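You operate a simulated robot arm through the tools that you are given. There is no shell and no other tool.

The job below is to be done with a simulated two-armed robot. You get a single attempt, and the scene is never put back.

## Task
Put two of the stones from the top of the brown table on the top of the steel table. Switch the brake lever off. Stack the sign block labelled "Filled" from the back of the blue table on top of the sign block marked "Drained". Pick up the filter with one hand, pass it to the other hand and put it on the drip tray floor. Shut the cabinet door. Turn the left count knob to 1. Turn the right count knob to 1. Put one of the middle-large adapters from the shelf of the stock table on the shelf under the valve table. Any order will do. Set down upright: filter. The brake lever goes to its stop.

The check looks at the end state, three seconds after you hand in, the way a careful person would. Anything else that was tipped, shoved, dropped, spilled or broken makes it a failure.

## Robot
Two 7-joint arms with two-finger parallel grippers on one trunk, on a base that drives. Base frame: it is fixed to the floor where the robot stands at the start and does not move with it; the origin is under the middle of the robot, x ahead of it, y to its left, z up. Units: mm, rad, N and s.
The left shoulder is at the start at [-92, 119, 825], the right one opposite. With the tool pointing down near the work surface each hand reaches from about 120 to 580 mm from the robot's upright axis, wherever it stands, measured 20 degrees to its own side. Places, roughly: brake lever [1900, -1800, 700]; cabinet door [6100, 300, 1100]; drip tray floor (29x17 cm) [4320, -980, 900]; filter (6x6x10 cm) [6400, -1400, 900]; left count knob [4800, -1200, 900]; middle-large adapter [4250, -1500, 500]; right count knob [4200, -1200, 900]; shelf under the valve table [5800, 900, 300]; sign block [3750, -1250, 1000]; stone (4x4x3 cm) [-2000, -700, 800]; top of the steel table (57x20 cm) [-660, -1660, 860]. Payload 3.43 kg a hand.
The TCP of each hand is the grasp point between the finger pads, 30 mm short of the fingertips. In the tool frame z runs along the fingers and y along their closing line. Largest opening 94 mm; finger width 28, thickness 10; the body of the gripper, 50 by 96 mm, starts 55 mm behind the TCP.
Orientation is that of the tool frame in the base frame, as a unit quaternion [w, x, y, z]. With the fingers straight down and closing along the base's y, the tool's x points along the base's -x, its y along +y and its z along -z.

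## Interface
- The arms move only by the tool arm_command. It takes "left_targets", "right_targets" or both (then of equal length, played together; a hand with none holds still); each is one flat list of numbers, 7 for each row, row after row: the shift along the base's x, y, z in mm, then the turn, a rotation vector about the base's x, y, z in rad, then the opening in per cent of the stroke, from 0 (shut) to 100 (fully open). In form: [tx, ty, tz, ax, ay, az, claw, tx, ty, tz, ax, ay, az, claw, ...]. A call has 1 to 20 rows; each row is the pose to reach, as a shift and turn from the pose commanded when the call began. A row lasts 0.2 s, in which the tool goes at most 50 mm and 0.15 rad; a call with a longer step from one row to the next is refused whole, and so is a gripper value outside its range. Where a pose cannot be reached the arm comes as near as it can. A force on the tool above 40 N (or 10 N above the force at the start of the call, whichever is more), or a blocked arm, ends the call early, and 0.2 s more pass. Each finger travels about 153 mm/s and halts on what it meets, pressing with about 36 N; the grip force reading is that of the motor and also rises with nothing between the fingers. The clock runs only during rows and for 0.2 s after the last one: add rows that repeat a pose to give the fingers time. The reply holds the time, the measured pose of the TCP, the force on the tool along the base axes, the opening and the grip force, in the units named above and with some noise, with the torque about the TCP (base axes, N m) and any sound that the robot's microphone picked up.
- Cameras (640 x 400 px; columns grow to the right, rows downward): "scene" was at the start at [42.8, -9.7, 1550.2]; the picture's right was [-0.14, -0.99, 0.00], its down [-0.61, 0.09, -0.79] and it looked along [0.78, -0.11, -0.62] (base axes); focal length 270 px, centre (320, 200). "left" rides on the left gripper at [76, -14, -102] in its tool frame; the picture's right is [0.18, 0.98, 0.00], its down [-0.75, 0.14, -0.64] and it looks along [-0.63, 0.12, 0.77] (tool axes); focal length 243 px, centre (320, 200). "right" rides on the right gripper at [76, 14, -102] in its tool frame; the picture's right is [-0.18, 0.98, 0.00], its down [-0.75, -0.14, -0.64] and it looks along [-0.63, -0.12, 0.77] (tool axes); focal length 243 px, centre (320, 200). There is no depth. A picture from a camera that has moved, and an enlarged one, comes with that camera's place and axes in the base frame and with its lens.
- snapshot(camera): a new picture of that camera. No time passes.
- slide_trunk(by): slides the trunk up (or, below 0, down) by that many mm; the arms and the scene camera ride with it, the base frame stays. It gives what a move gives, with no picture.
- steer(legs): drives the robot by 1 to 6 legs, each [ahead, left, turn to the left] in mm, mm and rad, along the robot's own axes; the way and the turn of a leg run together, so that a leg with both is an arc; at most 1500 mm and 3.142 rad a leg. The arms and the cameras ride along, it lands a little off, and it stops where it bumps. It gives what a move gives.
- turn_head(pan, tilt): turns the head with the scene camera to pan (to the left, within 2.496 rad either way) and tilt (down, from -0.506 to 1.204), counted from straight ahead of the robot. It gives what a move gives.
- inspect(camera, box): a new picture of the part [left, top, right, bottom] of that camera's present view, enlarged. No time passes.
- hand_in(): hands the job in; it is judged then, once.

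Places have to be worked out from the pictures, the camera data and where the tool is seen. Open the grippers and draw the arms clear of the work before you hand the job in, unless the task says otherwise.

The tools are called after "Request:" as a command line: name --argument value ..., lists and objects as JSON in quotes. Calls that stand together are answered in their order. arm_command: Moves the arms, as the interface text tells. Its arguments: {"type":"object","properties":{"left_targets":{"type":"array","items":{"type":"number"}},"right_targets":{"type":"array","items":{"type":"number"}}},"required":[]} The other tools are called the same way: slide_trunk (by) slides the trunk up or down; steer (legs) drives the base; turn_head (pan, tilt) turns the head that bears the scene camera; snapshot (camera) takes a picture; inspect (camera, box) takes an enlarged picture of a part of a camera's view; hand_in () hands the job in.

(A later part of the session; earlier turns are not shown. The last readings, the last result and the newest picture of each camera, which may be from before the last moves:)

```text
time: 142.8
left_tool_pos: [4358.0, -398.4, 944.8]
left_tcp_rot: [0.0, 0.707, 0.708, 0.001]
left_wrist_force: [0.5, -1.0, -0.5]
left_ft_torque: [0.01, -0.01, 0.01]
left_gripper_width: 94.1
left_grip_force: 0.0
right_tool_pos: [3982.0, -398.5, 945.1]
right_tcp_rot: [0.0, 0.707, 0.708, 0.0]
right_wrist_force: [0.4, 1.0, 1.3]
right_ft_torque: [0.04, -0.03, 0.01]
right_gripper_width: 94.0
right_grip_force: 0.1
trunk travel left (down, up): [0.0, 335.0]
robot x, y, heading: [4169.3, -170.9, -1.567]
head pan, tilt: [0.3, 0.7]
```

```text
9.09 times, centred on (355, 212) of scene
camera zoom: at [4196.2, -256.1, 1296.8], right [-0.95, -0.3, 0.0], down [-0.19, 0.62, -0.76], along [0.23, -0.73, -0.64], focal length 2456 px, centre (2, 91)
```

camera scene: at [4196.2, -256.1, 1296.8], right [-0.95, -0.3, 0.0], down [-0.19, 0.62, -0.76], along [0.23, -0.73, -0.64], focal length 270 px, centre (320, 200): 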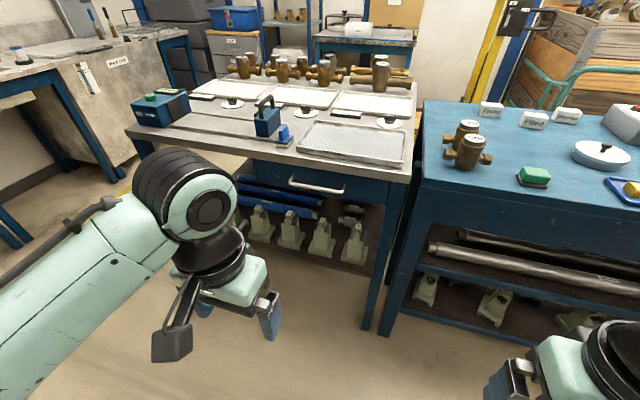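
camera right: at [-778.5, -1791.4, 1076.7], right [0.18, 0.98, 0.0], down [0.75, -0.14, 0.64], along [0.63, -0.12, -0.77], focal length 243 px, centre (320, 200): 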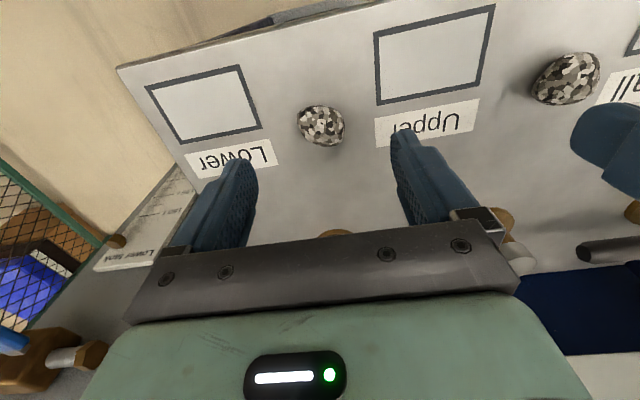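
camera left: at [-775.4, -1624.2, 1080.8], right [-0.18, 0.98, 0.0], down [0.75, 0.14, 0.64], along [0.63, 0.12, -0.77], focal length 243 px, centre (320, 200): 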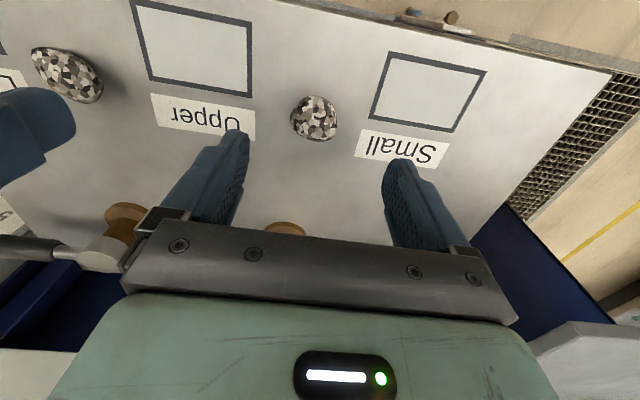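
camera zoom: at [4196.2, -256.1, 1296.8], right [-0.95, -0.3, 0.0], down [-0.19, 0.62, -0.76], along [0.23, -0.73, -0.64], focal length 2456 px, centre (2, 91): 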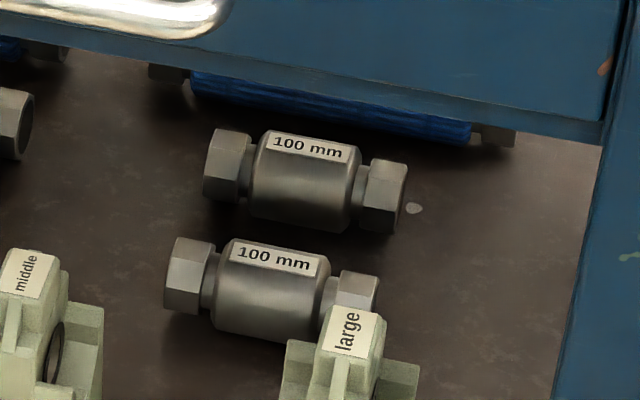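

The green pieces are stands labelled small/middle/large, not adapters; the adapters are probably at the back of that shelf. I raise the trunk fully and look closely at the count knobs from here.

Request:
slide_trunk --by 335

Request:
turn_head --pan 0.35 --tilt 0.65

Request:
snapshot --camera "scene"

```text
time: 146.1
left_tool_pos: [4358.2, -399.9, 1279.7]
left_tcp_rot: [0.0, 0.707, 0.708, 0.001]
left_wrist_force: [0.7, 0.8, 0.4]
left_ft_torque: [0.04, 0.01, 0.02]
left_gripper_width: 94.1
left_grip_force: 0.0
right_tool_pos: [3982.9, -398.4, 1280.2]
right_tcp_rot: [0.0, 0.707, 0.707, 0.0]
right_wrist_force: [0.6, 0.4, 0.5]
right_ft_torque: [0.0, 0.01, 0.0]
right_gripper_width: 94.0
right_grip_force: 0.0
trunk travel left (down, up): [-335.0, 0.0]
robot x, y, heading: [4170.3, -171.0, -1.572]
head pan, tilt: [0.3, 0.7]
```

```text
time: 146.8
left_tool_pos: [4356.8, -398.3, 1279.3]
left_tcp_rot: [0.0, 0.706, 0.709, 0.0]
left_wrist_force: [-0.3, 0.1, 0.7]
left_ft_torque: [-0.04, -0.01, -0.01]
left_gripper_width: 93.7
left_grip_force: 0.0
right_tool_pos: [3983.1, -399.2, 1279.9]
right_tcp_rot: [0.0, 0.707, 0.708, 0.001]
right_wrist_force: [-0.1, -1.0, 0.2]
right_ft_torque: [0.0, 0.0, 0.02]
right_gripper_width: 94.2
right_grip_force: 0.0
trunk travel left (down, up): [-335.0, 0.0]
robot x, y, heading: [4169.6, -171.9, -1.573]
head pan, tilt: [0.351, 0.649]
```

```text
taken
camera scene: at [4200.9, -206.2, 1641.3], right [-0.94, -0.35, 0.0], down [-0.21, 0.57, -0.8], along [0.28, -0.75, -0.6], focal length 270 px, centre (320, 200)
```

scene: 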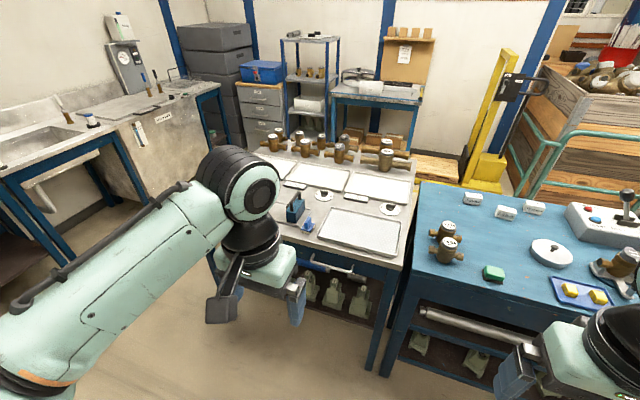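

Request:
inspect --camera "scene" --box '[370, 195, 420, 226]'

Request:
inspect --camera "scene" --box '[280, 160, 420, 247]'

```text
12.80 times, centred on (395, 210) of scene
camera zoom: at [4200.9, -206.2, 1641.3], right [-0.94, -0.35, 0.0], down [-0.21, 0.57, -0.8], along [0.28, -0.75, -0.6], focal length 3457 px, centre (-640, 66)
```

zoom: 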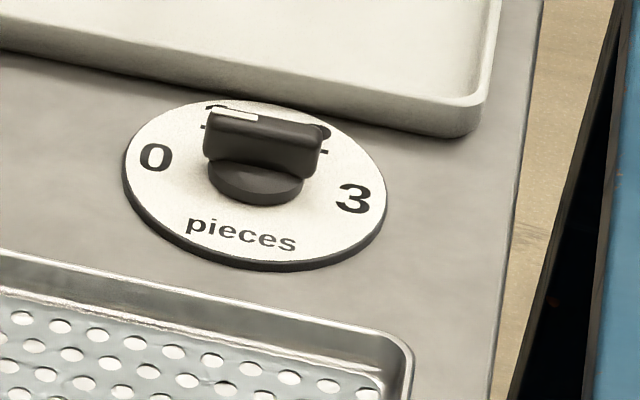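

```text
4.57 times, centred on (350, 204) of scene
camera zoom: at [4200.9, -206.2, 1641.3], right [-0.94, -0.35, 0.0], down [-0.21, 0.57, -0.8], along [0.28, -0.75, -0.6], focal length 1235 px, centre (183, 184)
```

zoom: 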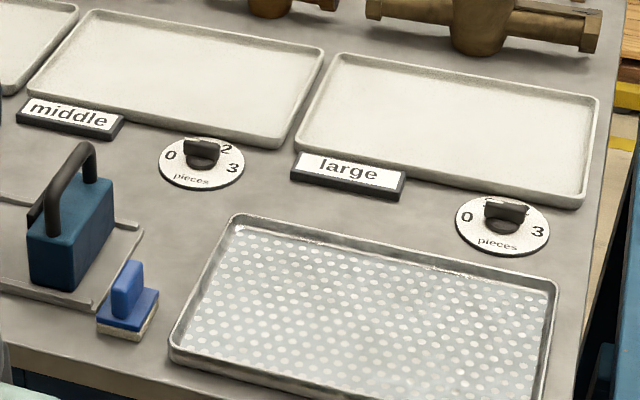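

The knob bars have a white pointer stripe; I need a top view. I drive close to the table (y≈-620) so the left wrist camera can look at the right knob.

Request:
steer --legs '[[440, -57, 0]]'

Request:
turn_head --pan 0.2 --tilt 0.85

Request:
snapshot --camera "scene"

Request:
snapshot --camera "left"

```text
time: 149.4
left_tool_pos: [4305.0, -808.4, 1279.6]
left_tcp_rot: [-0.001, 0.703, 0.711, 0.001]
left_wrist_force: [0.6, -0.3, 0.2]
left_ft_torque: [-0.04, 0.01, 0.04]
left_gripper_width: 94.0
left_grip_force: 0.1
right_tool_pos: [3930.6, -812.2, 1280.9]
right_tcp_rot: [-0.001, 0.703, 0.711, 0.001]
right_wrist_force: [0.0, 0.0, -0.5]
right_ft_torque: [-0.02, 0.04, 0.03]
right_gripper_width: 93.8
right_grip_force: 0.1
trunk travel left (down, up): [-335.0, 0.0]
robot x, y, heading: [4118.6, -577.5, -1.56]
head pan, tilt: [0.351, 0.649]
```

```text
time: 150.1
left_tool_pos: [4306.6, -805.4, 1280.2]
left_tcp_rot: [-0.001, 0.703, 0.712, 0.0]
left_wrist_force: [0.6, -0.3, -0.3]
left_ft_torque: [-0.01, -0.02, 0.01]
left_gripper_width: 93.9
left_grip_force: 0.1
right_tool_pos: [3932.4, -809.1, 1279.1]
right_tcp_rot: [0.0, 0.703, 0.711, 0.001]
right_wrist_force: [0.0, 0.6, 1.0]
right_ft_torque: [-0.01, 0.01, 0.0]
right_gripper_width: 94.0
right_grip_force: 0.2
trunk travel left (down, up): [-335.0, 0.0]
robot x, y, heading: [4118.7, -580.4, -1.559]
head pan, tilt: [0.201, 0.85]
```

```text
taken
camera scene: at [4133.3, -609.6, 1624.8], right [-0.98, -0.21, 0.0], down [-0.16, 0.73, -0.66], along [0.14, -0.65, -0.75], focal length 270 px, centre (320, 200)
```

scene: 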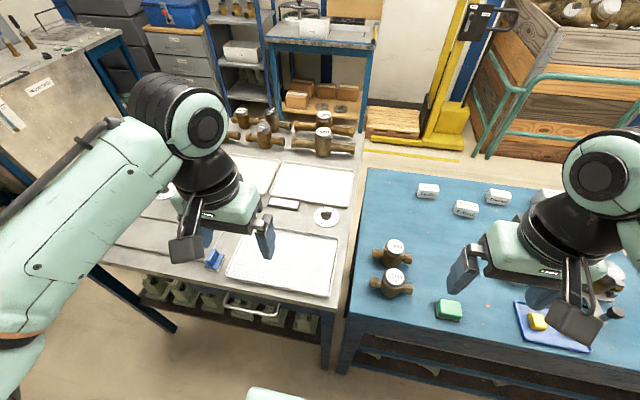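

```text
taken
camera left: at [4291.1, -727.4, 1382.5], right [0.98, 0.2, 0.0], down [0.15, -0.75, 0.64], along [0.13, -0.63, -0.77], focal length 243 px, centre (320, 200)
```

left: 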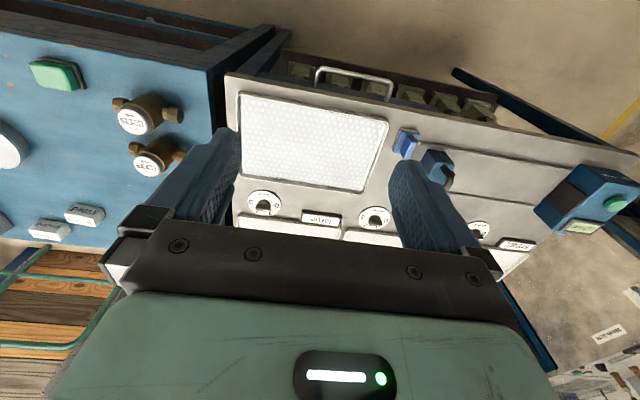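

The right knob appears at about (4232,-1189). I zoom on it from both cameras.

Request:
inspect --camera "scene" --box '[302, 201, 350, 231]'

Request:
inspect --camera "left" --box '[240, 180, 400, 240]'

```text
13.33 times, centred on (326, 216) of scene
camera zoom: at [4133.3, -609.6, 1624.8], right [-0.98, -0.21, 0.0], down [-0.16, 0.73, -0.66], along [0.14, -0.65, -0.75], focal length 3602 px, centre (240, -13)
```

zoom: 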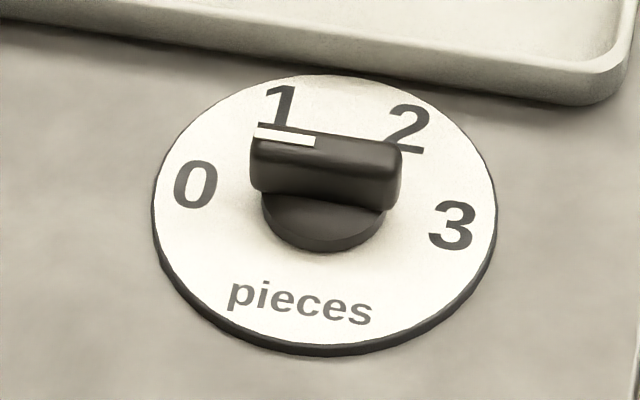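

```text
4.00 times, centred on (320, 210) of left
camera zoom: at [4291.1, -727.4, 1382.5], right [0.98, 0.2, 0.0], down [0.15, -0.75, 0.64], along [0.13, -0.63, -0.77], focal length 970 px, centre (320, 160)
```

zoom: 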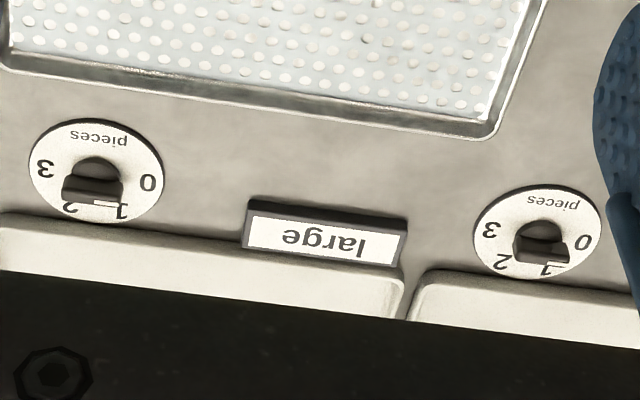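

By triangulation the right dial lies at (4230,-1169), top z≈890, and its pointer is at "0" (pointing +x). I advance ~58 mm so the left hand can reach it from above.

Request:
steer --legs '[[58, 0, -0.01]]'

Request:
arm_command --left_targets '[-6, -25, -20, 0, 0, 0.15, 60, -12, -50, -40, 0, 0, 0.3, 60, -18, -75, -60, 0, 0, 0.45, 45, -24, -100, -80, 0, 0, 0.6, 45, -30, -125, -100, 0, 0, 0.75, 45, -36, -150, -120, 0, 0, 0.9, 45, -42, -175, -140, 0, 0, 1.05, 45, -48, -200, -160, 0, 0, 1.2, 45, -52, -225, -180, 0, 0, 1.35, 45, -56, -250, -200, 0, 0, 1.5, 45, -60, -260, -220, 0, 0, 1.565, 45]'

Request:
snapshot --camera "left"

Request:
snapshot --camera "scene"

```text
time: 150.8
left_tool_pos: [4305.8, -804.7, 1280.1]
left_tcp_rot: [0.0, 0.703, 0.711, 0.0]
left_wrist_force: [0.0, -0.5, 0.1]
left_ft_torque: [0.02, 0.0, 0.0]
left_gripper_width: 94.0
left_grip_force: 0.0
right_tool_pos: [3932.5, -808.7, 1280.8]
right_tcp_rot: [0.0, 0.703, 0.711, 0.001]
right_wrist_force: [0.3, 0.3, 0.0]
right_ft_torque: [-0.04, -0.01, 0.03]
right_gripper_width: 94.3
right_grip_force: 0.1
trunk travel left (down, up): [-335.0, 0.0]
robot x, y, heading: [4118.3, -580.6, -1.559]
head pan, tilt: [0.201, 0.85]
stopped in leg 1: the robot was blocked; the commanded pose is now the measured one
```

```text
time: 153.2
left_tool_pos: [4245.0, -1064.9, 1059.9]
left_tcp_rot: [0.0, -0.004, 1.0, 0.0]
left_wrist_force: [0.2, 0.1, 0.7]
left_ft_torque: [0.02, 0.01, 0.03]
left_gripper_width: 42.1
left_grip_force: 0.0
right_tool_pos: [3931.4, -808.5, 1279.9]
right_tcp_rot: [0.0, 0.703, 0.711, 0.001]
right_wrist_force: [0.4, -0.6, 1.0]
right_ft_torque: [0.02, 0.04, -0.01]
right_gripper_width: 94.3
right_grip_force: 0.0
trunk travel left (down, up): [-335.0, 0.0]
robot x, y, heading: [4119.3, -581.7, -1.565]
head pan, tilt: [0.201, 0.85]
```

```text
taken
camera left: at [4168.9, -1079.0, 1161.4], right [-0.19, 0.98, 0.0], down [0.75, 0.15, 0.64], along [0.63, 0.12, -0.77], focal length 243 px, centre (320, 200)
```

left: 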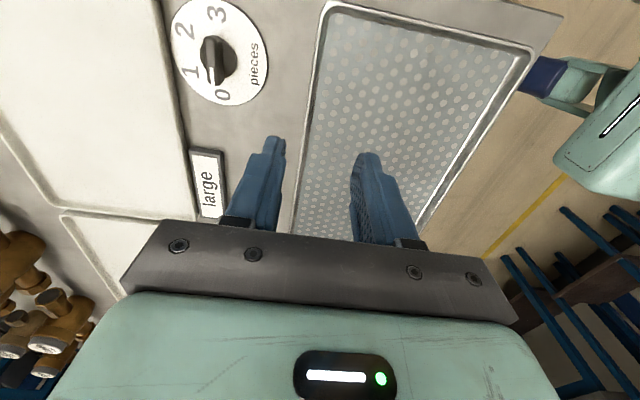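

```text
taken
camera scene: at [4133.6, -610.1, 1624.8], right [-0.98, -0.21, 0.0], down [-0.16, 0.73, -0.66], along [0.14, -0.65, -0.75], focal length 270 px, centre (320, 200)
```

scene: 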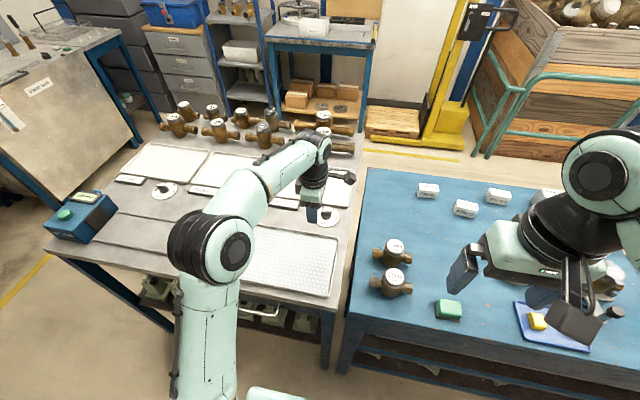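

The base is blocked at y≈-580, so straight reach is short. Standing at 45° brings the right shoulder much closer, so I retract the left arm and plan to use the right arm with the robot turned left 45°.

Request:
arm_command --left_targets '[4, 10, 20, 0, 0, -0.065, 60, 8, 35, 40, 0, 0, -0.215, 60, 12, 60, 60, 0, 0, -0.365, 60, 18, 85, 80, 0, 0, -0.515, 60, 24, 110, 100, 0, 0, -0.665, 80, 30, 135, 120, 0, 0, -0.815, 100, 36, 160, 140, 0, 0, -0.965, 100, 42, 185, 160, 0, 0, -1.115, 100, 48, 210, 180, 0, 0, -1.265, 100, 54, 235, 200, 0, 0, -1.415, 100, 60, 260, 220, 0, 0, -1.565, 100]'

Request:
steer --legs '[[-100, 0, 0], [0, 110, 0.775]]'

Request:
turn_head --pan -0.6 --tilt 0.8

Request:
snapshot --camera "scene"

```text
time: 155.7
left_tool_pos: [4307.2, -806.1, 1282.3]
left_tcp_rot: [0.0, 0.705, 0.71, 0.001]
left_wrist_force: [-0.5, 1.0, 0.2]
left_ft_torque: [0.02, 0.02, -0.03]
left_gripper_width: 93.9
left_grip_force: 0.0
right_tool_pos: [3931.6, -808.3, 1279.6]
right_tcp_rot: [0.0, 0.703, 0.711, 0.0]
right_wrist_force: [-0.3, -0.6, 0.4]
right_ft_torque: [0.02, -0.02, 0.02]
right_gripper_width: 94.0
right_grip_force: 0.0
trunk travel left (down, up): [-335.0, 0.0]
robot x, y, heading: [4117.1, -579.8, -1.565]
head pan, tilt: [0.201, 0.85]
```

```text
time: 158.8
left_tool_pos: [4510.5, -462.1, 1281.5]
left_tcp_rot: [0.0, 0.38, 0.925, 0.0]
left_wrist_force: [0.3, 0.4, -0.2]
left_ft_torque: [0.0, -0.02, 0.01]
left_gripper_width: 93.9
left_grip_force: 0.0
right_tool_pos: [4246.2, -728.8, 1279.5]
right_tcp_rot: [-0.001, 0.38, 0.925, 0.0]
right_wrist_force: [-0.1, 0.5, 0.5]
right_ft_torque: [0.01, -0.02, -0.03]
right_gripper_width: 94.1
right_grip_force: 0.0
trunk travel left (down, up): [-335.0, 0.0]
robot x, y, heading: [4212.6, -437.4, -0.78]
head pan, tilt: [0.201, 0.85]
```

```text
time: 160.0
left_tool_pos: [4511.3, -462.2, 1281.8]
left_tcp_rot: [0.001, 0.38, 0.925, 0.0]
left_wrist_force: [0.5, -0.3, 0.3]
left_ft_torque: [0.03, 0.0, 0.01]
left_gripper_width: 93.9
left_grip_force: 0.0
right_tool_pos: [4245.9, -728.6, 1279.8]
right_tcp_rot: [0.0, 0.381, 0.925, 0.001]
right_wrist_force: [-0.6, -0.4, 0.1]
right_ft_torque: [-0.01, 0.03, 0.01]
right_gripper_width: 94.1
right_grip_force: 0.0
trunk travel left (down, up): [-335.0, 0.0]
robot x, y, heading: [4215.8, -435.0, -0.779]
head pan, tilt: [-0.6, 0.799]
```

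```text
taken
camera scene: at [4200.9, -481.8, 1628.8], right [-0.98, -0.19, 0.0], down [-0.14, 0.7, -0.7], along [0.13, -0.68, -0.72], focal length 270 px, centre (320, 200)
```

scene: 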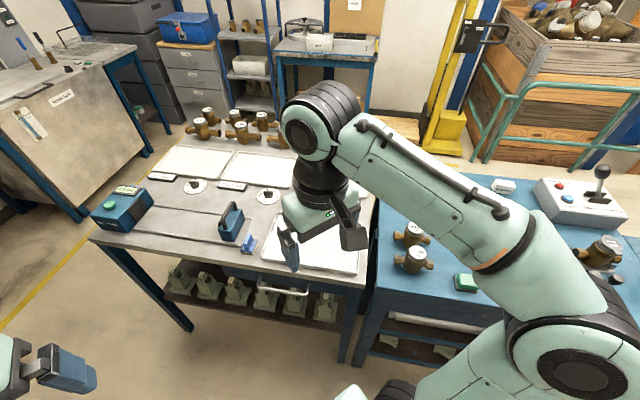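

I slide 140 mm toward the table (−y) in this 45° stance.

Request:
steer --legs '[[99, -100, 0]]'

Request:
snapshot --camera "right"

```text
time: 161.5
left_tool_pos: [4510.8, -604.2, 1280.8]
left_tcp_rot: [0.0, 0.382, 0.924, 0.0]
left_wrist_force: [0.2, -0.5, -0.5]
left_ft_torque: [-0.02, -0.03, 0.0]
left_gripper_width: 94.0
left_grip_force: 0.0
right_tool_pos: [4245.2, -869.3, 1278.6]
right_tcp_rot: [0.001, 0.382, 0.924, -0.001]
right_wrist_force: [-0.3, 0.2, 0.6]
right_ft_torque: [-0.01, -0.02, -0.02]
right_gripper_width: 94.2
right_grip_force: 0.0
trunk travel left (down, up): [-335.0, 0.0]
robot x, y, heading: [4217.0, -577.5, -0.782]
head pan, tilt: [-0.6, 0.799]
```

```text
taken
camera right: at [4200.1, -805.1, 1382.2], right [0.82, 0.57, 0.0], down [0.43, -0.63, 0.64], along [0.36, -0.53, -0.77], focal length 243 px, centre (320, 200)
```

right: 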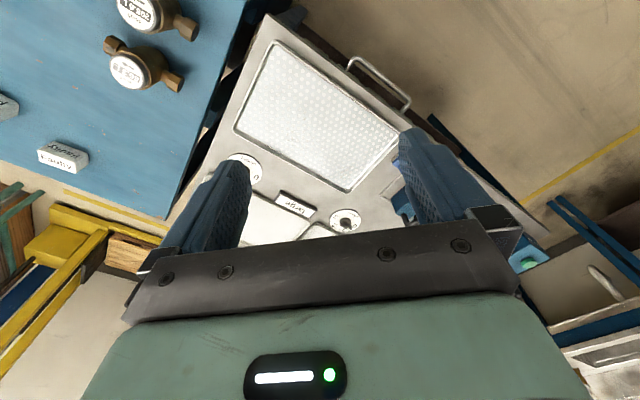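

Now I bring the right hand above the knob with the closing line along y (yaw +45°), at z≈1000.

Request:
arm_command --right_targets '[-2, -33, -31, 0, 0, 0.087, 80, -3, -67, -62, 0, 0, 0.174, 60, -5, -100, -93, 0, 0, 0.262, 45, -7, -133, -124, 0, 0, 0.349, 45, -8, -167, -155, 0, 0, 0.436, 45, -10, -200, -186, 0, 0, 0.523, 45, -12, -233, -217, 0, 0, 0.611, 45, -13, -267, -248, 0, 0, 0.698, 45, -15, -300, -279, 0, 0, 0.785, 45]'

Request:
snapshot --camera "right"

Request:
snapshot --camera "scene"

```text
time: 163.5
left_tool_pos: [4510.8, -604.9, 1280.4]
left_tcp_rot: [-0.001, 0.382, 0.924, 0.0]
left_wrist_force: [-0.2, 0.1, -0.4]
left_ft_torque: [-0.02, 0.03, 0.02]
left_gripper_width: 93.7
left_grip_force: 0.1
right_tool_pos: [4227.0, -1167.4, 998.8]
right_tcp_rot: [0.0, -0.002, 1.0, 0.0]
right_wrist_force: [-0.3, -0.4, 0.6]
right_ft_torque: [-0.02, -0.01, 0.02]
right_gripper_width: 42.3
right_grip_force: 0.0
trunk travel left (down, up): [-335.0, 0.0]
robot x, y, heading: [4211.4, -578.3, -0.785]
head pan, tilt: [-0.6, 0.799]
```

```text
taken
camera right: at [4151.2, -1153.6, 1101.2], right [0.18, 0.98, 0.0], down [0.75, -0.14, 0.64], along [0.63, -0.12, -0.77], focal length 243 px, centre (320, 200)
```

right: 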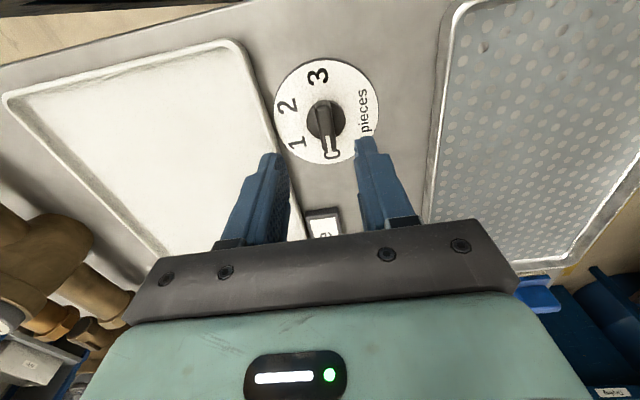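

```text
taken
camera scene: at [4200.3, -623.6, 1628.8], right [-0.98, -0.19, 0.0], down [-0.13, 0.7, -0.7], along [0.13, -0.68, -0.72], focal length 270 px, centre (320, 200)
```

scene: 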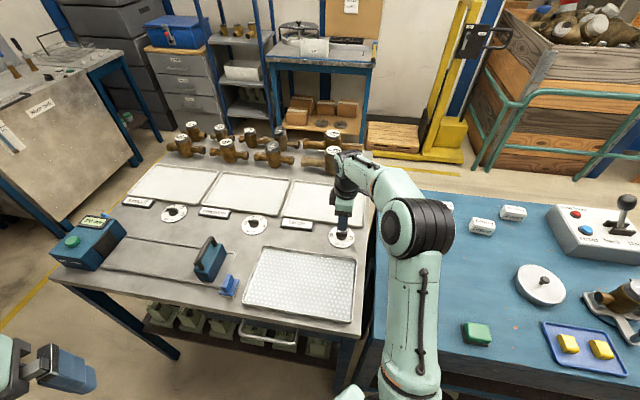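

Clear top view: dial centre ≈(4231.5,-1164), pointer at 0, "1" lies 60° clockwise. I align and descend to TCP z≈932, then close on the bar.

Request:
arm_command --right_targets '[2, 2, -25, 0, 0, 0, 45, 3, 4, -50, 0, 0, 0, 45, 3, 4, -67, 0, 0, 0, 45, 3, 4, -67, 0, 0, 0, 45]'

Request:
snapshot --camera "right"

```text
time: 164.5
left_tool_pos: [4511.2, -604.5, 1281.2]
left_tcp_rot: [0.0, 0.381, 0.924, 0.0]
left_wrist_force: [0.0, -0.3, 0.8]
left_ft_torque: [0.0, -0.01, 0.0]
left_gripper_width: 94.0
left_grip_force: 0.1
right_tool_pos: [4233.6, -1165.6, 934.1]
right_tcp_rot: [-0.001, -0.001, 1.0, -0.001]
right_wrist_force: [-0.4, -0.1, 6.1]
right_ft_torque: [0.18, 0.05, 0.04]
right_gripper_width: 42.6
right_grip_force: 0.6
trunk travel left (down, up): [-335.0, 0.0]
robot x, y, heading: [4211.8, -579.3, -0.779]
head pan, tilt: [-0.6, 0.799]
```

```text
taken
camera right: at [4158.1, -1150.7, 1036.2], right [0.18, 0.98, 0.0], down [0.75, -0.14, 0.64], along [0.63, -0.12, -0.77], focal length 243 px, centre (320, 200)
```

right: 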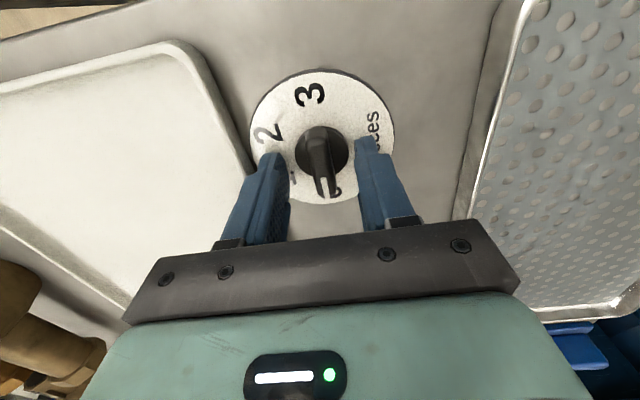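

A light 6 N contact: the +y fingertip touches the dial face, so the dial is slightly higher than I judged (~903). I rise 4 mm and close on the bar.

Request:
arm_command --right_targets '[-1, 1, 4, 0, 0, 0, 45, -1, 1, 4, 0, 0, 0, 30, -1, 1, 4, 0, 0, 0, 0, -1, 1, 4, 0, 0, 0, 0]'

Request:
snapshot --camera "right"

```text
time: 165.5
left_tool_pos: [4511.1, -603.1, 1281.5]
left_tcp_rot: [0.0, 0.381, 0.925, 0.001]
left_wrist_force: [-0.1, 0.6, 0.0]
left_ft_torque: [-0.02, -0.01, 0.01]
left_gripper_width: 94.0
left_grip_force: 0.0
right_tool_pos: [4234.1, -1163.1, 938.1]
right_tcp_rot: [-0.001, -0.001, 1.0, 0.001]
right_wrist_force: [1.9, 7.0, -11.8]
right_ft_torque: [-0.12, -0.61, -0.04]
right_gripper_width: 31.5
right_grip_force: 45.0
trunk travel left (down, up): [-335.0, 0.0]
robot x, y, heading: [4214.7, -575.1, -0.779]
head pan, tilt: [-0.6, 0.799]
```

```text
taken
camera right: at [4157.2, -1149.3, 1039.4], right [0.18, 0.98, 0.0], down [0.75, -0.14, 0.64], along [0.63, -0.11, -0.77], focal length 243 px, centre (320, 200)
```

right: 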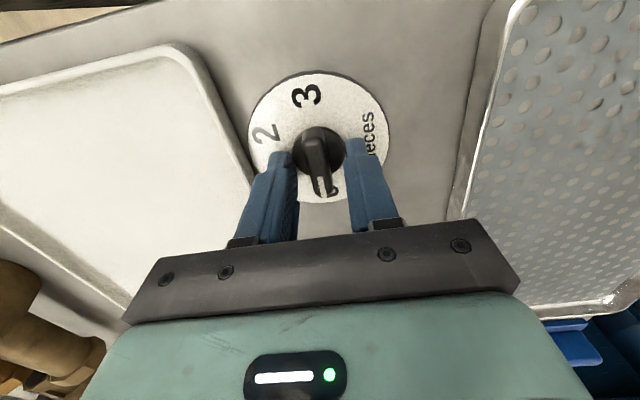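

Width 31.5 mm means I caught the round base below the bar. I reopen, rise 12 mm and close again.

Request:
arm_command --right_targets '[0, 0, 0, 0, 0, 0, 25, 0, 0, 0, 0, 0, 0, 45, 0, 0, 6, 0, 0, 0, 45, 0, 0, 12, 0, 0, 0, 45, 0, 0, 12, 0, 0, 0, 20, 0, 0, 12, 0, 0, 0, 0, 0, 0, 12, 0, 0, 0, 0]'

Request:
snapshot --camera "right"

```text
time: 167.1
left_tool_pos: [4510.2, -602.9, 1282.3]
left_tcp_rot: [0.0, 0.382, 0.924, 0.0]
left_wrist_force: [-0.2, 0.6, 0.3]
left_ft_torque: [0.01, 0.01, 0.01]
left_gripper_width: 94.1
left_grip_force: 0.1
right_tool_pos: [4232.8, -1162.4, 948.9]
right_tcp_rot: [0.0, -0.001, 1.0, 0.0]
right_wrist_force: [-0.2, 5.2, 2.2]
right_ft_torque: [0.21, 0.36, -0.02]
right_gripper_width: 11.8
right_grip_force: 45.0
trunk travel left (down, up): [-335.0, 0.0]
robot x, y, heading: [4214.5, -575.2, -0.788]
head pan, tilt: [-0.6, 0.799]
```

```text
taken
camera right: at [4156.1, -1148.9, 1053.1], right [0.18, 0.98, 0.0], down [0.75, -0.14, 0.64], along [0.63, -0.12, -0.77], focal length 243 px, centre (320, 200)
```

right: 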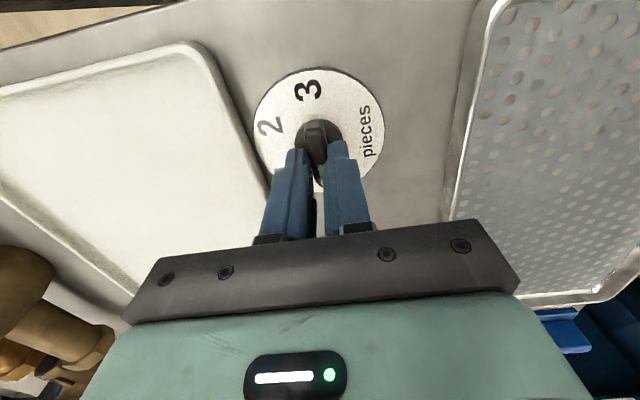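

The bar is gripped (11.8 mm). I rotate 60° clockwise (−1.047 rad about z).

Request:
arm_command --right_targets '[-1, 1, 0, 0, 0, -0.12, 0, -1, 1, 0, 0, 0, -0.24, 0, -1, 1, 0, 0, 0, -0.36, 0, -1, 1, 0, 0, 0, -0.48, 0, -1, 1, 0, 0, 0, -0.6, 0, -1, 1, 0, 0, 0, -0.72, 0, -1, 1, 0, 0, 0, -0.84, 0, -1, 1, 0, 0, 0, -0.95, 0, -1, 1, 0, 0, 0, -1.047, 0, -1, 1, 0, 0, 0, -1.047, 0]'

Request:
snapshot --camera "right"

```text
time: 169.3
left_tool_pos: [4510.8, -606.2, 1281.4]
left_tcp_rot: [-0.001, 0.382, 0.924, 0.0]
left_wrist_force: [-1.0, -0.3, -0.7]
left_ft_torque: [-0.02, 0.0, -0.02]
left_gripper_width: 93.8
left_grip_force: 0.2
right_tool_pos: [4231.2, -1165.9, 951.0]
right_tcp_rot: [0.002, 0.5, 0.866, -0.002]
right_wrist_force: [0.4, -23.0, 14.5]
right_ft_torque: [0.32, 0.49, 0.05]
right_gripper_width: 11.8
right_grip_force: 45.2
trunk travel left (down, up): [-335.0, 0.0]
robot x, y, heading: [4216.6, -577.3, -0.781]
head pan, tilt: [-0.6, 0.799]
```

```text
taken
camera right: at [4204.6, -1092.1, 1052.6], right [0.94, 0.33, 0.0], down [0.25, -0.72, 0.65], along [0.21, -0.61, -0.76], focal length 243 px, centre (320, 200)
```

right: 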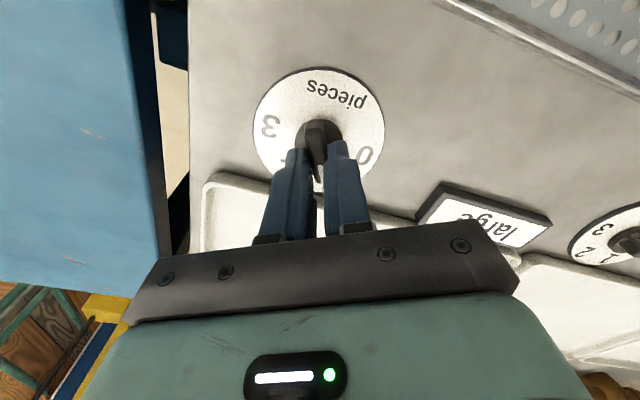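

The tool turned 60°. I open the gripper, lift and check where the pointer stands.

Request:
arm_command --right_targets '[0, -1, 0, 0, 0, 0, 15, 0, -1, 0, 0, 0, 0, 40, 0, -1, 10, 0, 0, 0, 45, 0, -1, 50, 0, 0, 0, 45, 0, 0, 90, 0, 0, 0, 45]'

Request:
snapshot --camera "right"

```text
time: 170.5
left_tool_pos: [4510.1, -604.2, 1282.6]
left_tcp_rot: [0.0, 0.381, 0.925, 0.0]
left_wrist_force: [-1.0, 0.3, 0.9]
left_ft_torque: [0.01, 0.0, -0.02]
left_gripper_width: 94.1
left_grip_force: 0.1
right_tool_pos: [4229.6, -1164.0, 1041.7]
right_tcp_rot: [0.0, 0.499, 0.866, 0.0]
right_wrist_force: [0.1, 0.3, 0.4]
right_ft_torque: [0.01, 0.0, -0.01]
right_gripper_width: 42.5
right_grip_force: 0.1
trunk travel left (down, up): [-335.0, 0.0]
robot x, y, heading: [4216.8, -576.3, -0.782]
head pan, tilt: [-0.6, 0.799]
```

```text
taken
camera right: at [4202.7, -1090.5, 1143.4], right [0.94, 0.33, 0.0], down [0.26, -0.72, 0.64], along [0.21, -0.61, -0.77], focal length 243 px, centre (320, 200)
```

right: 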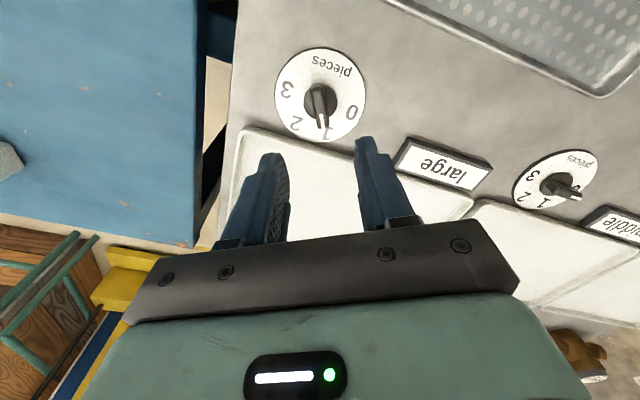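

Request:
inspect --camera "right" --box '[260, 40, 380, 150]'

```text
3.64 times, centred on (320, 95) of right
camera zoom: at [4202.7, -1090.5, 1143.4], right [0.94, 0.33, 0.0], down [0.26, -0.72, 0.64], along [0.21, -0.61, -0.77], focal length 882 px, centre (320, 582)
```

zoom: 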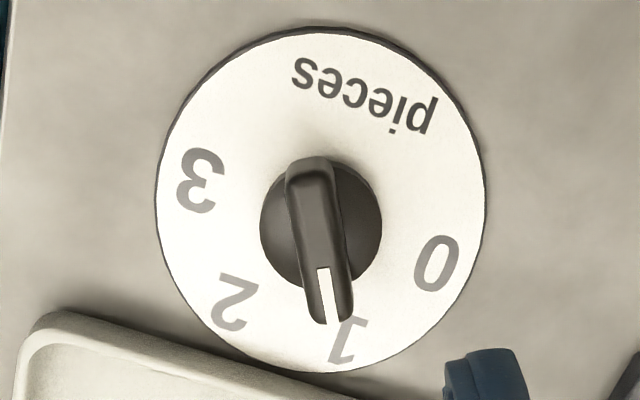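

The pointer now stands on "1". I raise and retract the right arm, then shift the robot 640 mm in +x toward the left knob.

Request:
arm_command --right_targets '[0, 20, 40, 0, 0, 0, 45, 0, 50, 75, 0, 0, 0, 45, 0, 85, 105, 0, 0, 0, 45, 0, 120, 135, 0, 0, 0, 45, 0, 155, 165, 0, 0, 0, 45, 0, 195, 185, 0, 0, 0, 45, 0, 240, 200, 0, 0, 0, 45]'

Request:
steer --legs '[[-28, 28, 0], [455, 450, 0], [28, -28, 0]]'

Request:
snapshot --camera "scene"

Request:
snapshot --camera "right"

```text
time: 172.1
left_tool_pos: [4510.2, -602.8, 1280.0]
left_tcp_rot: [-0.001, 0.381, 0.924, -0.001]
left_wrist_force: [-0.5, 0.3, 0.8]
left_ft_torque: [-0.04, 0.0, 0.02]
left_gripper_width: 93.6
left_grip_force: 0.0
right_tool_pos: [4232.2, -918.2, 1246.5]
right_tcp_rot: [0.0, 0.498, 0.867, 0.001]
right_wrist_force: [0.3, -0.3, -0.2]
right_ft_torque: [-0.01, 0.03, -0.01]
right_gripper_width: 42.4
right_grip_force: 0.0
trunk travel left (down, up): [-335.0, 0.0]
robot x, y, heading: [4218.7, -577.7, -0.782]
head pan, tilt: [-0.6, 0.799]
```

```text
time: 177.6
left_tool_pos: [5160.5, -618.8, 1281.8]
left_tcp_rot: [0.001, 0.378, 0.926, 0.0]
left_wrist_force: [0.0, -0.2, -0.6]
left_ft_torque: [0.0, 0.02, 0.0]
left_gripper_width: 93.9
left_grip_force: 0.0
right_tool_pos: [4884.5, -934.4, 1246.9]
right_tcp_rot: [0.0, 0.496, 0.869, 0.0]
right_wrist_force: [-0.1, 0.2, 0.1]
right_ft_torque: [0.02, -0.03, 0.0]
right_gripper_width: 41.8
right_grip_force: 0.0
trunk travel left (down, up): [-335.0, 0.0]
robot x, y, heading: [4868.1, -594.3, -0.777]
head pan, tilt: [-0.6, 0.799]
```

```text
taken
camera scene: at [4850.3, -637.8, 1628.6], right [-0.98, -0.19, 0.0], down [-0.14, 0.7, -0.7], along [0.13, -0.68, -0.72], focal length 270 px, centre (320, 200)
```

scene: 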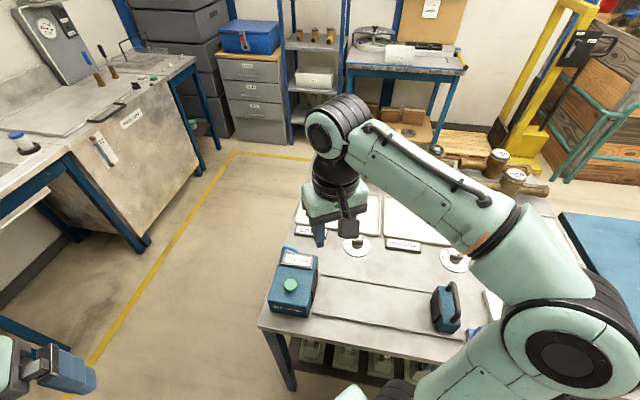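

```text
taken
camera right: at [4857.4, -862.1, 1348.3], right [0.94, 0.34, 0.0], down [0.26, -0.72, 0.64], along [0.22, -0.6, -0.77], focal length 243 px, centre (320, 200)
```

right: 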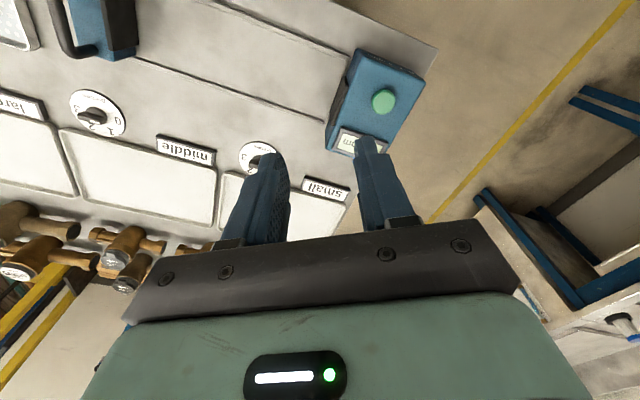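

Now the left knob is at scene (355,245). I zoom in on it.

Request:
inspect --camera "scene" --box '[325, 225, 389, 265]'

Request:
inspect --camera "right" --box '[220, 125, 300, 175]'

```text
10.00 times, centred on (357, 245) of scene
camera zoom: at [4850.3, -637.8, 1628.6], right [-0.98, -0.19, 0.0], down [-0.14, 0.7, -0.7], along [0.13, -0.68, -0.72], focal length 2701 px, centre (-50, -250)
```

zoom: 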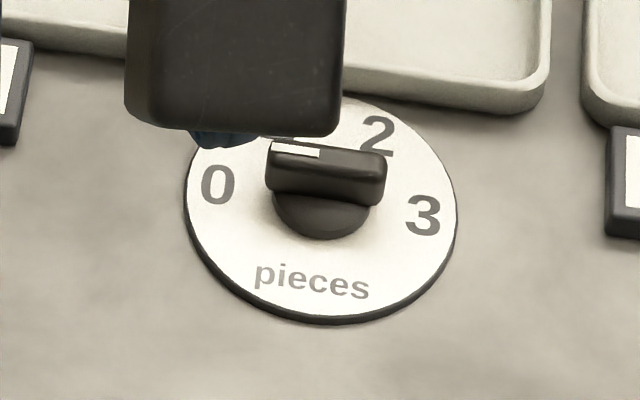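

```text
8.00 times, centred on (260, 150) of right
camera zoom: at [4857.4, -862.1, 1348.3], right [0.94, 0.34, 0.0], down [0.26, -0.72, 0.64], along [0.22, -0.6, -0.77], focal length 1941 px, centre (800, 600)
```

zoom: 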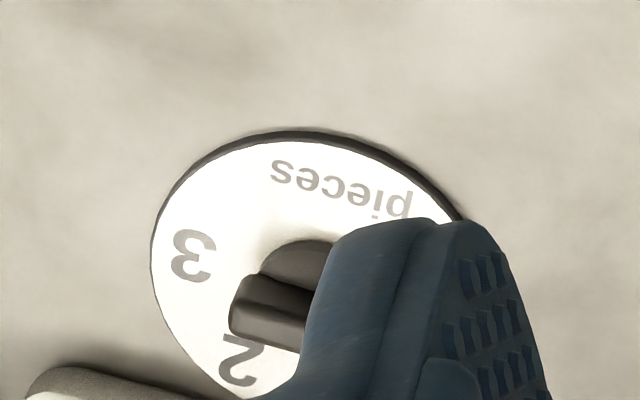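

The left knob also stands at "0"; its centre is ≈(4830,-1157). I bring the right hand above it with the closing line along y.

Request:
arm_command --right_targets '[-7, -28, -30, 0, 0, 0.13, 45, -14, -56, -60, 0, 0, 0.26, 45, -21, -84, -90, 0, 0, 0.39, 45, -28, -112, -120, 0, 0, 0.52, 45, -35, -140, -150, 0, 0, 0.65, 45, -42, -168, -180, 0, 0, 0.78, 45, -49, -196, -210, 0, 0, 0.91, 45, -54, -224, -237, 0, 0, 1.037, 45]'

Request:
snapshot --camera "right"

```text
time: 179.4
left_tool_pos: [5160.5, -618.8, 1281.7]
left_tcp_rot: [0.0, 0.378, 0.926, 0.0]
left_wrist_force: [0.2, -0.4, 0.6]
left_ft_torque: [0.03, 0.02, 0.02]
left_gripper_width: 93.9
left_grip_force: 0.1
right_tool_pos: [4828.6, -1161.7, 1007.7]
right_tcp_rot: [0.0, 0.001, 1.0, 0.0]
right_wrist_force: [0.3, -0.3, 0.1]
right_ft_torque: [0.02, -0.01, -0.02]
right_gripper_width: 42.4
right_grip_force: 0.1
trunk travel left (down, up): [-335.0, 0.0]
robot x, y, heading: [4869.0, -594.6, -0.774]
head pan, tilt: [-0.6, 0.799]
```

```text
taken
camera right: at [4752.3, -1147.5, 1111.2], right [0.18, 0.98, 0.0], down [0.75, -0.14, 0.64], along [0.63, -0.12, -0.77], focal length 243 px, centre (320, 200)
```

right: 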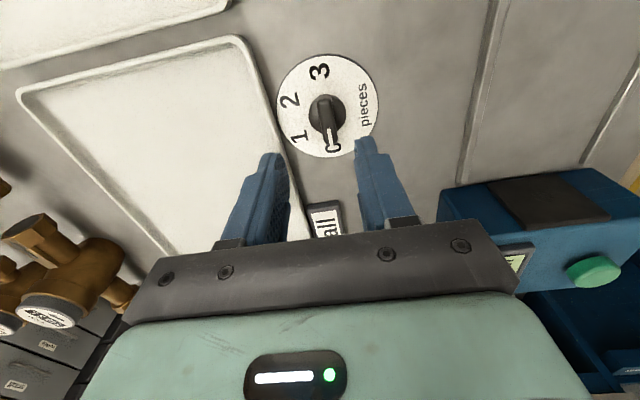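

Comparing with the right knob's picture, this knob's centre is ≈(4832.5,-1156). I align, descend to TCP z≈950 and close on the bar.

Request:
arm_command --right_targets '[2, 3, -20, 0, 0, 0, 45, 4, 5.5, -40, 0, 0, 0, 45, 4, 5.5, -58, 0, 0, 0, 45, 4, 5.5, -58, 0, 0, 0, 25, 4, 5.5, -58, 0, 0, 0, 0, 4, 5.5, -58, 0, 0, 0, 0]'

Request:
snapshot --camera "right"

```text
time: 180.8
left_tool_pos: [5161.0, -618.3, 1281.8]
left_tcp_rot: [-0.001, 0.379, 0.925, 0.001]
left_wrist_force: [0.7, -0.5, 1.4]
left_ft_torque: [0.0, -0.02, 0.02]
left_gripper_width: 94.2
left_grip_force: 0.1
right_tool_pos: [4834.6, -1155.9, 951.3]
right_tcp_rot: [0.0, 0.002, 1.0, 0.0]
right_wrist_force: [-0.8, -3.5, -1.7]
right_ft_torque: [-0.19, -0.27, 0.04]
right_gripper_width: 11.6
right_grip_force: 45.0
trunk travel left (down, up): [-335.0, 0.0]
robot x, y, heading: [4860.9, -592.3, -0.778]
head pan, tilt: [-0.6, 0.799]
```

```text
taken
camera right: at [4758.2, -1141.1, 1052.7], right [0.19, 0.98, 0.0], down [0.75, -0.14, 0.64], along [0.63, -0.12, -0.77], focal length 243 px, centre (320, 200)
```

right: 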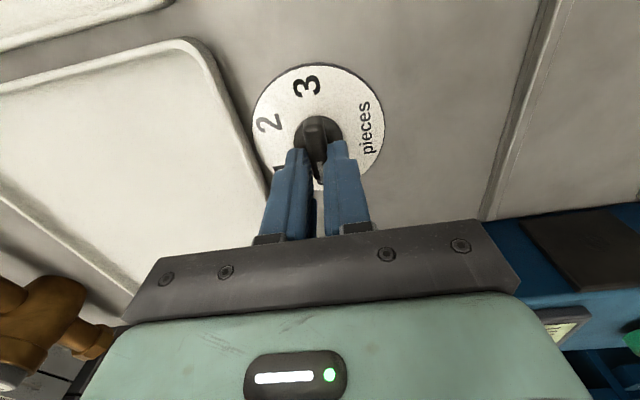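

Bar gripped (11.6 mm). I rotate 60° clockwise to "1", then release and lift.

Request:
arm_command --right_targets '[-1, -0.5, 0, 0, 0, -0.12, 0, -2, -0.5, 0, 0, 0, -0.24, 0, -2, -0.5, 0, 0, 0, -0.36, 0, -2, -0.5, 0, 0, 0, -0.48, 0, -2, -0.5, 0, 0, 0, -0.6, 0, -2, -0.5, 0, 0, 0, -0.72, 0, -2, -0.5, 0, 0, 0, -0.84, 0, -2, -0.5, 0, 0, 0, -0.95, 0, -2, -0.5, 0, 0, 0, -1.055, 0, -2, -0.5, 0, 0, 0, -1.055, 0]'

Request:
arm_command --right_targets '[0, 0, 0, 0, 0, 0, 15, 0, 0, 0, 0, 0, 0, 40, 0, 0, 10, 0, 0, 0, 45, 0, 0, 50, 0, 0, 0, 45, 0, 0, 90, 0, 0, 0, 45]'

Request:
inspect --camera "right" --box '[260, 40, 380, 150]'

```text
time: 183.0
left_tool_pos: [5160.8, -620.3, 1281.3]
left_tcp_rot: [0.0, 0.378, 0.926, 0.001]
left_wrist_force: [-0.1, -0.4, -0.1]
left_ft_torque: [0.01, 0.02, 0.01]
left_gripper_width: 94.1
left_grip_force: 0.2
right_tool_pos: [4831.9, -1160.2, 950.9]
right_tcp_rot: [0.002, 0.506, 0.863, -0.001]
right_wrist_force: [-4.7, -27.5, 5.8]
right_ft_torque: [-0.25, 0.46, 0.11]
right_gripper_width: 11.9
right_grip_force: 44.9
trunk travel left (down, up): [-335.0, 0.0]
robot x, y, heading: [4863.6, -593.0, -0.778]
head pan, tilt: [-0.6, 0.799]
```

```text
time: 184.2
left_tool_pos: [5161.1, -619.4, 1281.5]
left_tcp_rot: [0.0, 0.379, 0.925, 0.0]
left_wrist_force: [0.2, 0.1, -0.9]
left_ft_torque: [0.01, 0.01, -0.03]
left_gripper_width: 94.0
left_grip_force: 0.0
right_tool_pos: [4832.7, -1156.5, 1042.4]
right_tcp_rot: [-0.001, 0.504, 0.864, 0.0]
right_wrist_force: [0.0, -0.4, 0.1]
right_ft_torque: [0.0, 0.01, -0.01]
right_gripper_width: 42.4
right_grip_force: 0.1
trunk travel left (down, up): [-335.0, 0.0]
robot x, y, heading: [4868.1, -594.7, -0.772]
head pan, tilt: [-0.6, 0.799]
```

```text
3.64 times, centred on (320, 95) of right
camera zoom: at [4806.5, -1083.1, 1144.0], right [0.95, 0.32, 0.0], down [0.25, -0.73, 0.64], along [0.21, -0.61, -0.77], focal length 882 px, centre (320, 582)
```

zoom: 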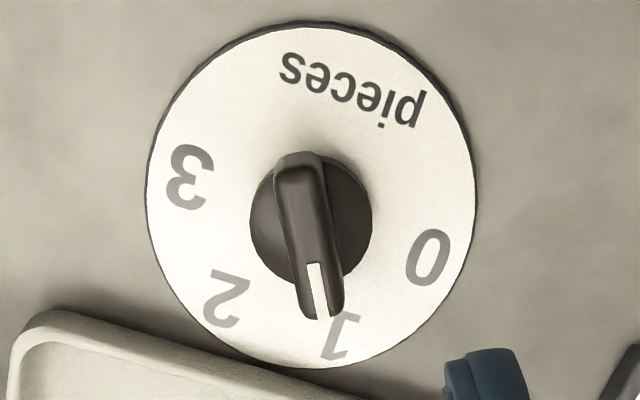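

The left knob's pointer also stands on "1". I retract the right arm and look toward the far counters for the filter and cabinet.

Request:
arm_command --right_targets '[0, 20, 40, 0, 0, 0.04, 60, 0, 50, 75, 0, 0, 0.08, 80, 0, 85, 105, 0, 0, 0.12, 100, 0, 120, 135, 0, 0, 0.16, 100, 0, 155, 165, 0, 0, 0.2, 100, 0, 195, 190, 0, 0, 0.24, 100, 0, 235, 215, 0, 0, 0.28, 100]'

Request:
steer --legs '[[-210, 210, 0], [0, 0, 0.775]]'

Request:
turn_head --pan -0.5 --tilt 0.4

Request:
snapshot --camera "scene"

Request:
turn_head --pan 0.5 --tilt 0.4

Request:
snapshot --camera "scene"

```text
time: 185.8
left_tool_pos: [5161.9, -617.4, 1282.5]
left_tcp_rot: [0.0, 0.379, 0.926, 0.0]
left_wrist_force: [-0.1, 0.9, -0.4]
left_ft_torque: [-0.06, -0.03, 0.02]
left_gripper_width: 94.3
left_grip_force: 0.1
right_tool_pos: [4832.8, -914.8, 1254.6]
right_tcp_rot: [0.0, 0.378, 0.926, 0.0]
right_wrist_force: [-1.9, -0.9, -0.1]
right_ft_torque: [-0.02, 0.01, -0.02]
right_gripper_width: 94.2
right_grip_force: 0.1
trunk travel left (down, up): [-335.0, 0.0]
robot x, y, heading: [4862.9, -593.9, -0.777]
head pan, tilt: [-0.6, 0.799]
```

```text
time: 190.4
left_tool_pos: [5100.2, -103.2, 1281.4]
left_tcp_rot: [0.0, -0.001, 1.0, 0.0]
left_wrist_force: [-0.2, 0.5, -0.7]
left_ft_torque: [-0.02, 0.02, -0.02]
left_gripper_width: 94.1
left_grip_force: 0.1
right_tool_pos: [5075.2, -545.7, 1254.7]
right_tcp_rot: [0.0, 0.0, 1.0, 0.0]
right_wrist_force: [-0.2, 0.1, 0.7]
right_ft_torque: [0.01, 0.02, 0.0]
right_gripper_width: 94.1
right_grip_force: 0.1
trunk travel left (down, up): [-335.0, 0.0]
robot x, y, heading: [4872.1, -293.4, 0.001]
head pan, tilt: [-0.6, 0.799]
```

```text
time: 191.3
left_tool_pos: [5098.9, -102.5, 1281.5]
left_tcp_rot: [0.0, -0.001, 1.0, 0.0]
left_wrist_force: [0.3, 0.7, -0.6]
left_ft_torque: [0.0, -0.03, 0.01]
left_gripper_width: 94.1
left_grip_force: 0.0
right_tool_pos: [5075.8, -546.1, 1255.6]
right_tcp_rot: [0.0, 0.0, 1.0, -0.001]
right_wrist_force: [0.4, -0.2, 0.4]
right_ft_torque: [0.0, 0.0, 0.01]
right_gripper_width: 93.7
right_grip_force: 0.2
trunk travel left (down, up): [-335.0, 0.0]
robot x, y, heading: [4873.0, -293.1, 0.006]
head pan, tilt: [-0.499, 0.4]
```

```text
taken
camera scene: at [4910.2, -333.9, 1663.8], right [-0.48, -0.88, 0.0], down [-0.34, 0.19, -0.92], along [0.81, -0.44, -0.39], focal length 270 px, centre (320, 200)
```

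scene: 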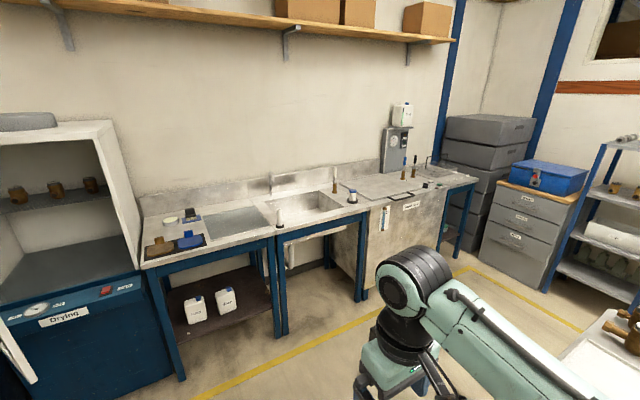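

```text
time: 192.6
left_tool_pos: [5100.4, -102.9, 1282.7]
left_tcp_rot: [0.0, -0.001, 1.0, 0.0]
left_wrist_force: [-0.2, 0.2, 0.3]
left_ft_torque: [-0.01, 0.0, -0.01]
left_gripper_width: 93.7
left_grip_force: 0.1
right_tool_pos: [5074.2, -545.0, 1254.9]
right_tcp_rot: [0.0, 0.0, 1.0, 0.0]
right_wrist_force: [-0.1, 0.1, 0.8]
right_ft_torque: [0.01, -0.05, 0.0]
right_gripper_width: 94.1
right_grip_force: 0.1
trunk travel left (down, up): [-335.0, 0.0]
robot x, y, heading: [4874.3, -294.8, -0.0]
head pan, tilt: [0.499, 0.4]
```

```text
taken
camera scene: at [4910.2, -245.3, 1663.9], right [0.48, -0.88, 0.0], down [-0.34, -0.19, -0.92], along [0.81, 0.44, -0.39], focal length 270 px, centre (320, 200)
```

scene: 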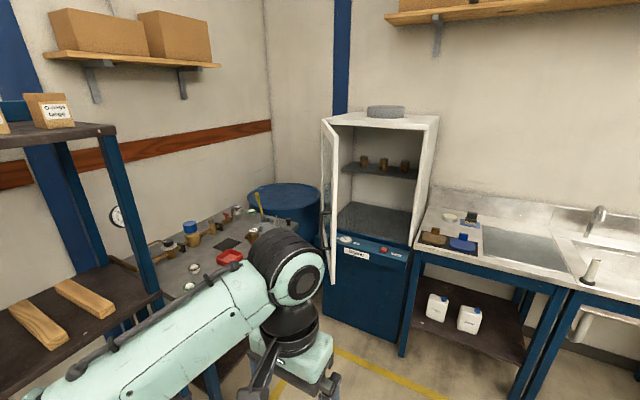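

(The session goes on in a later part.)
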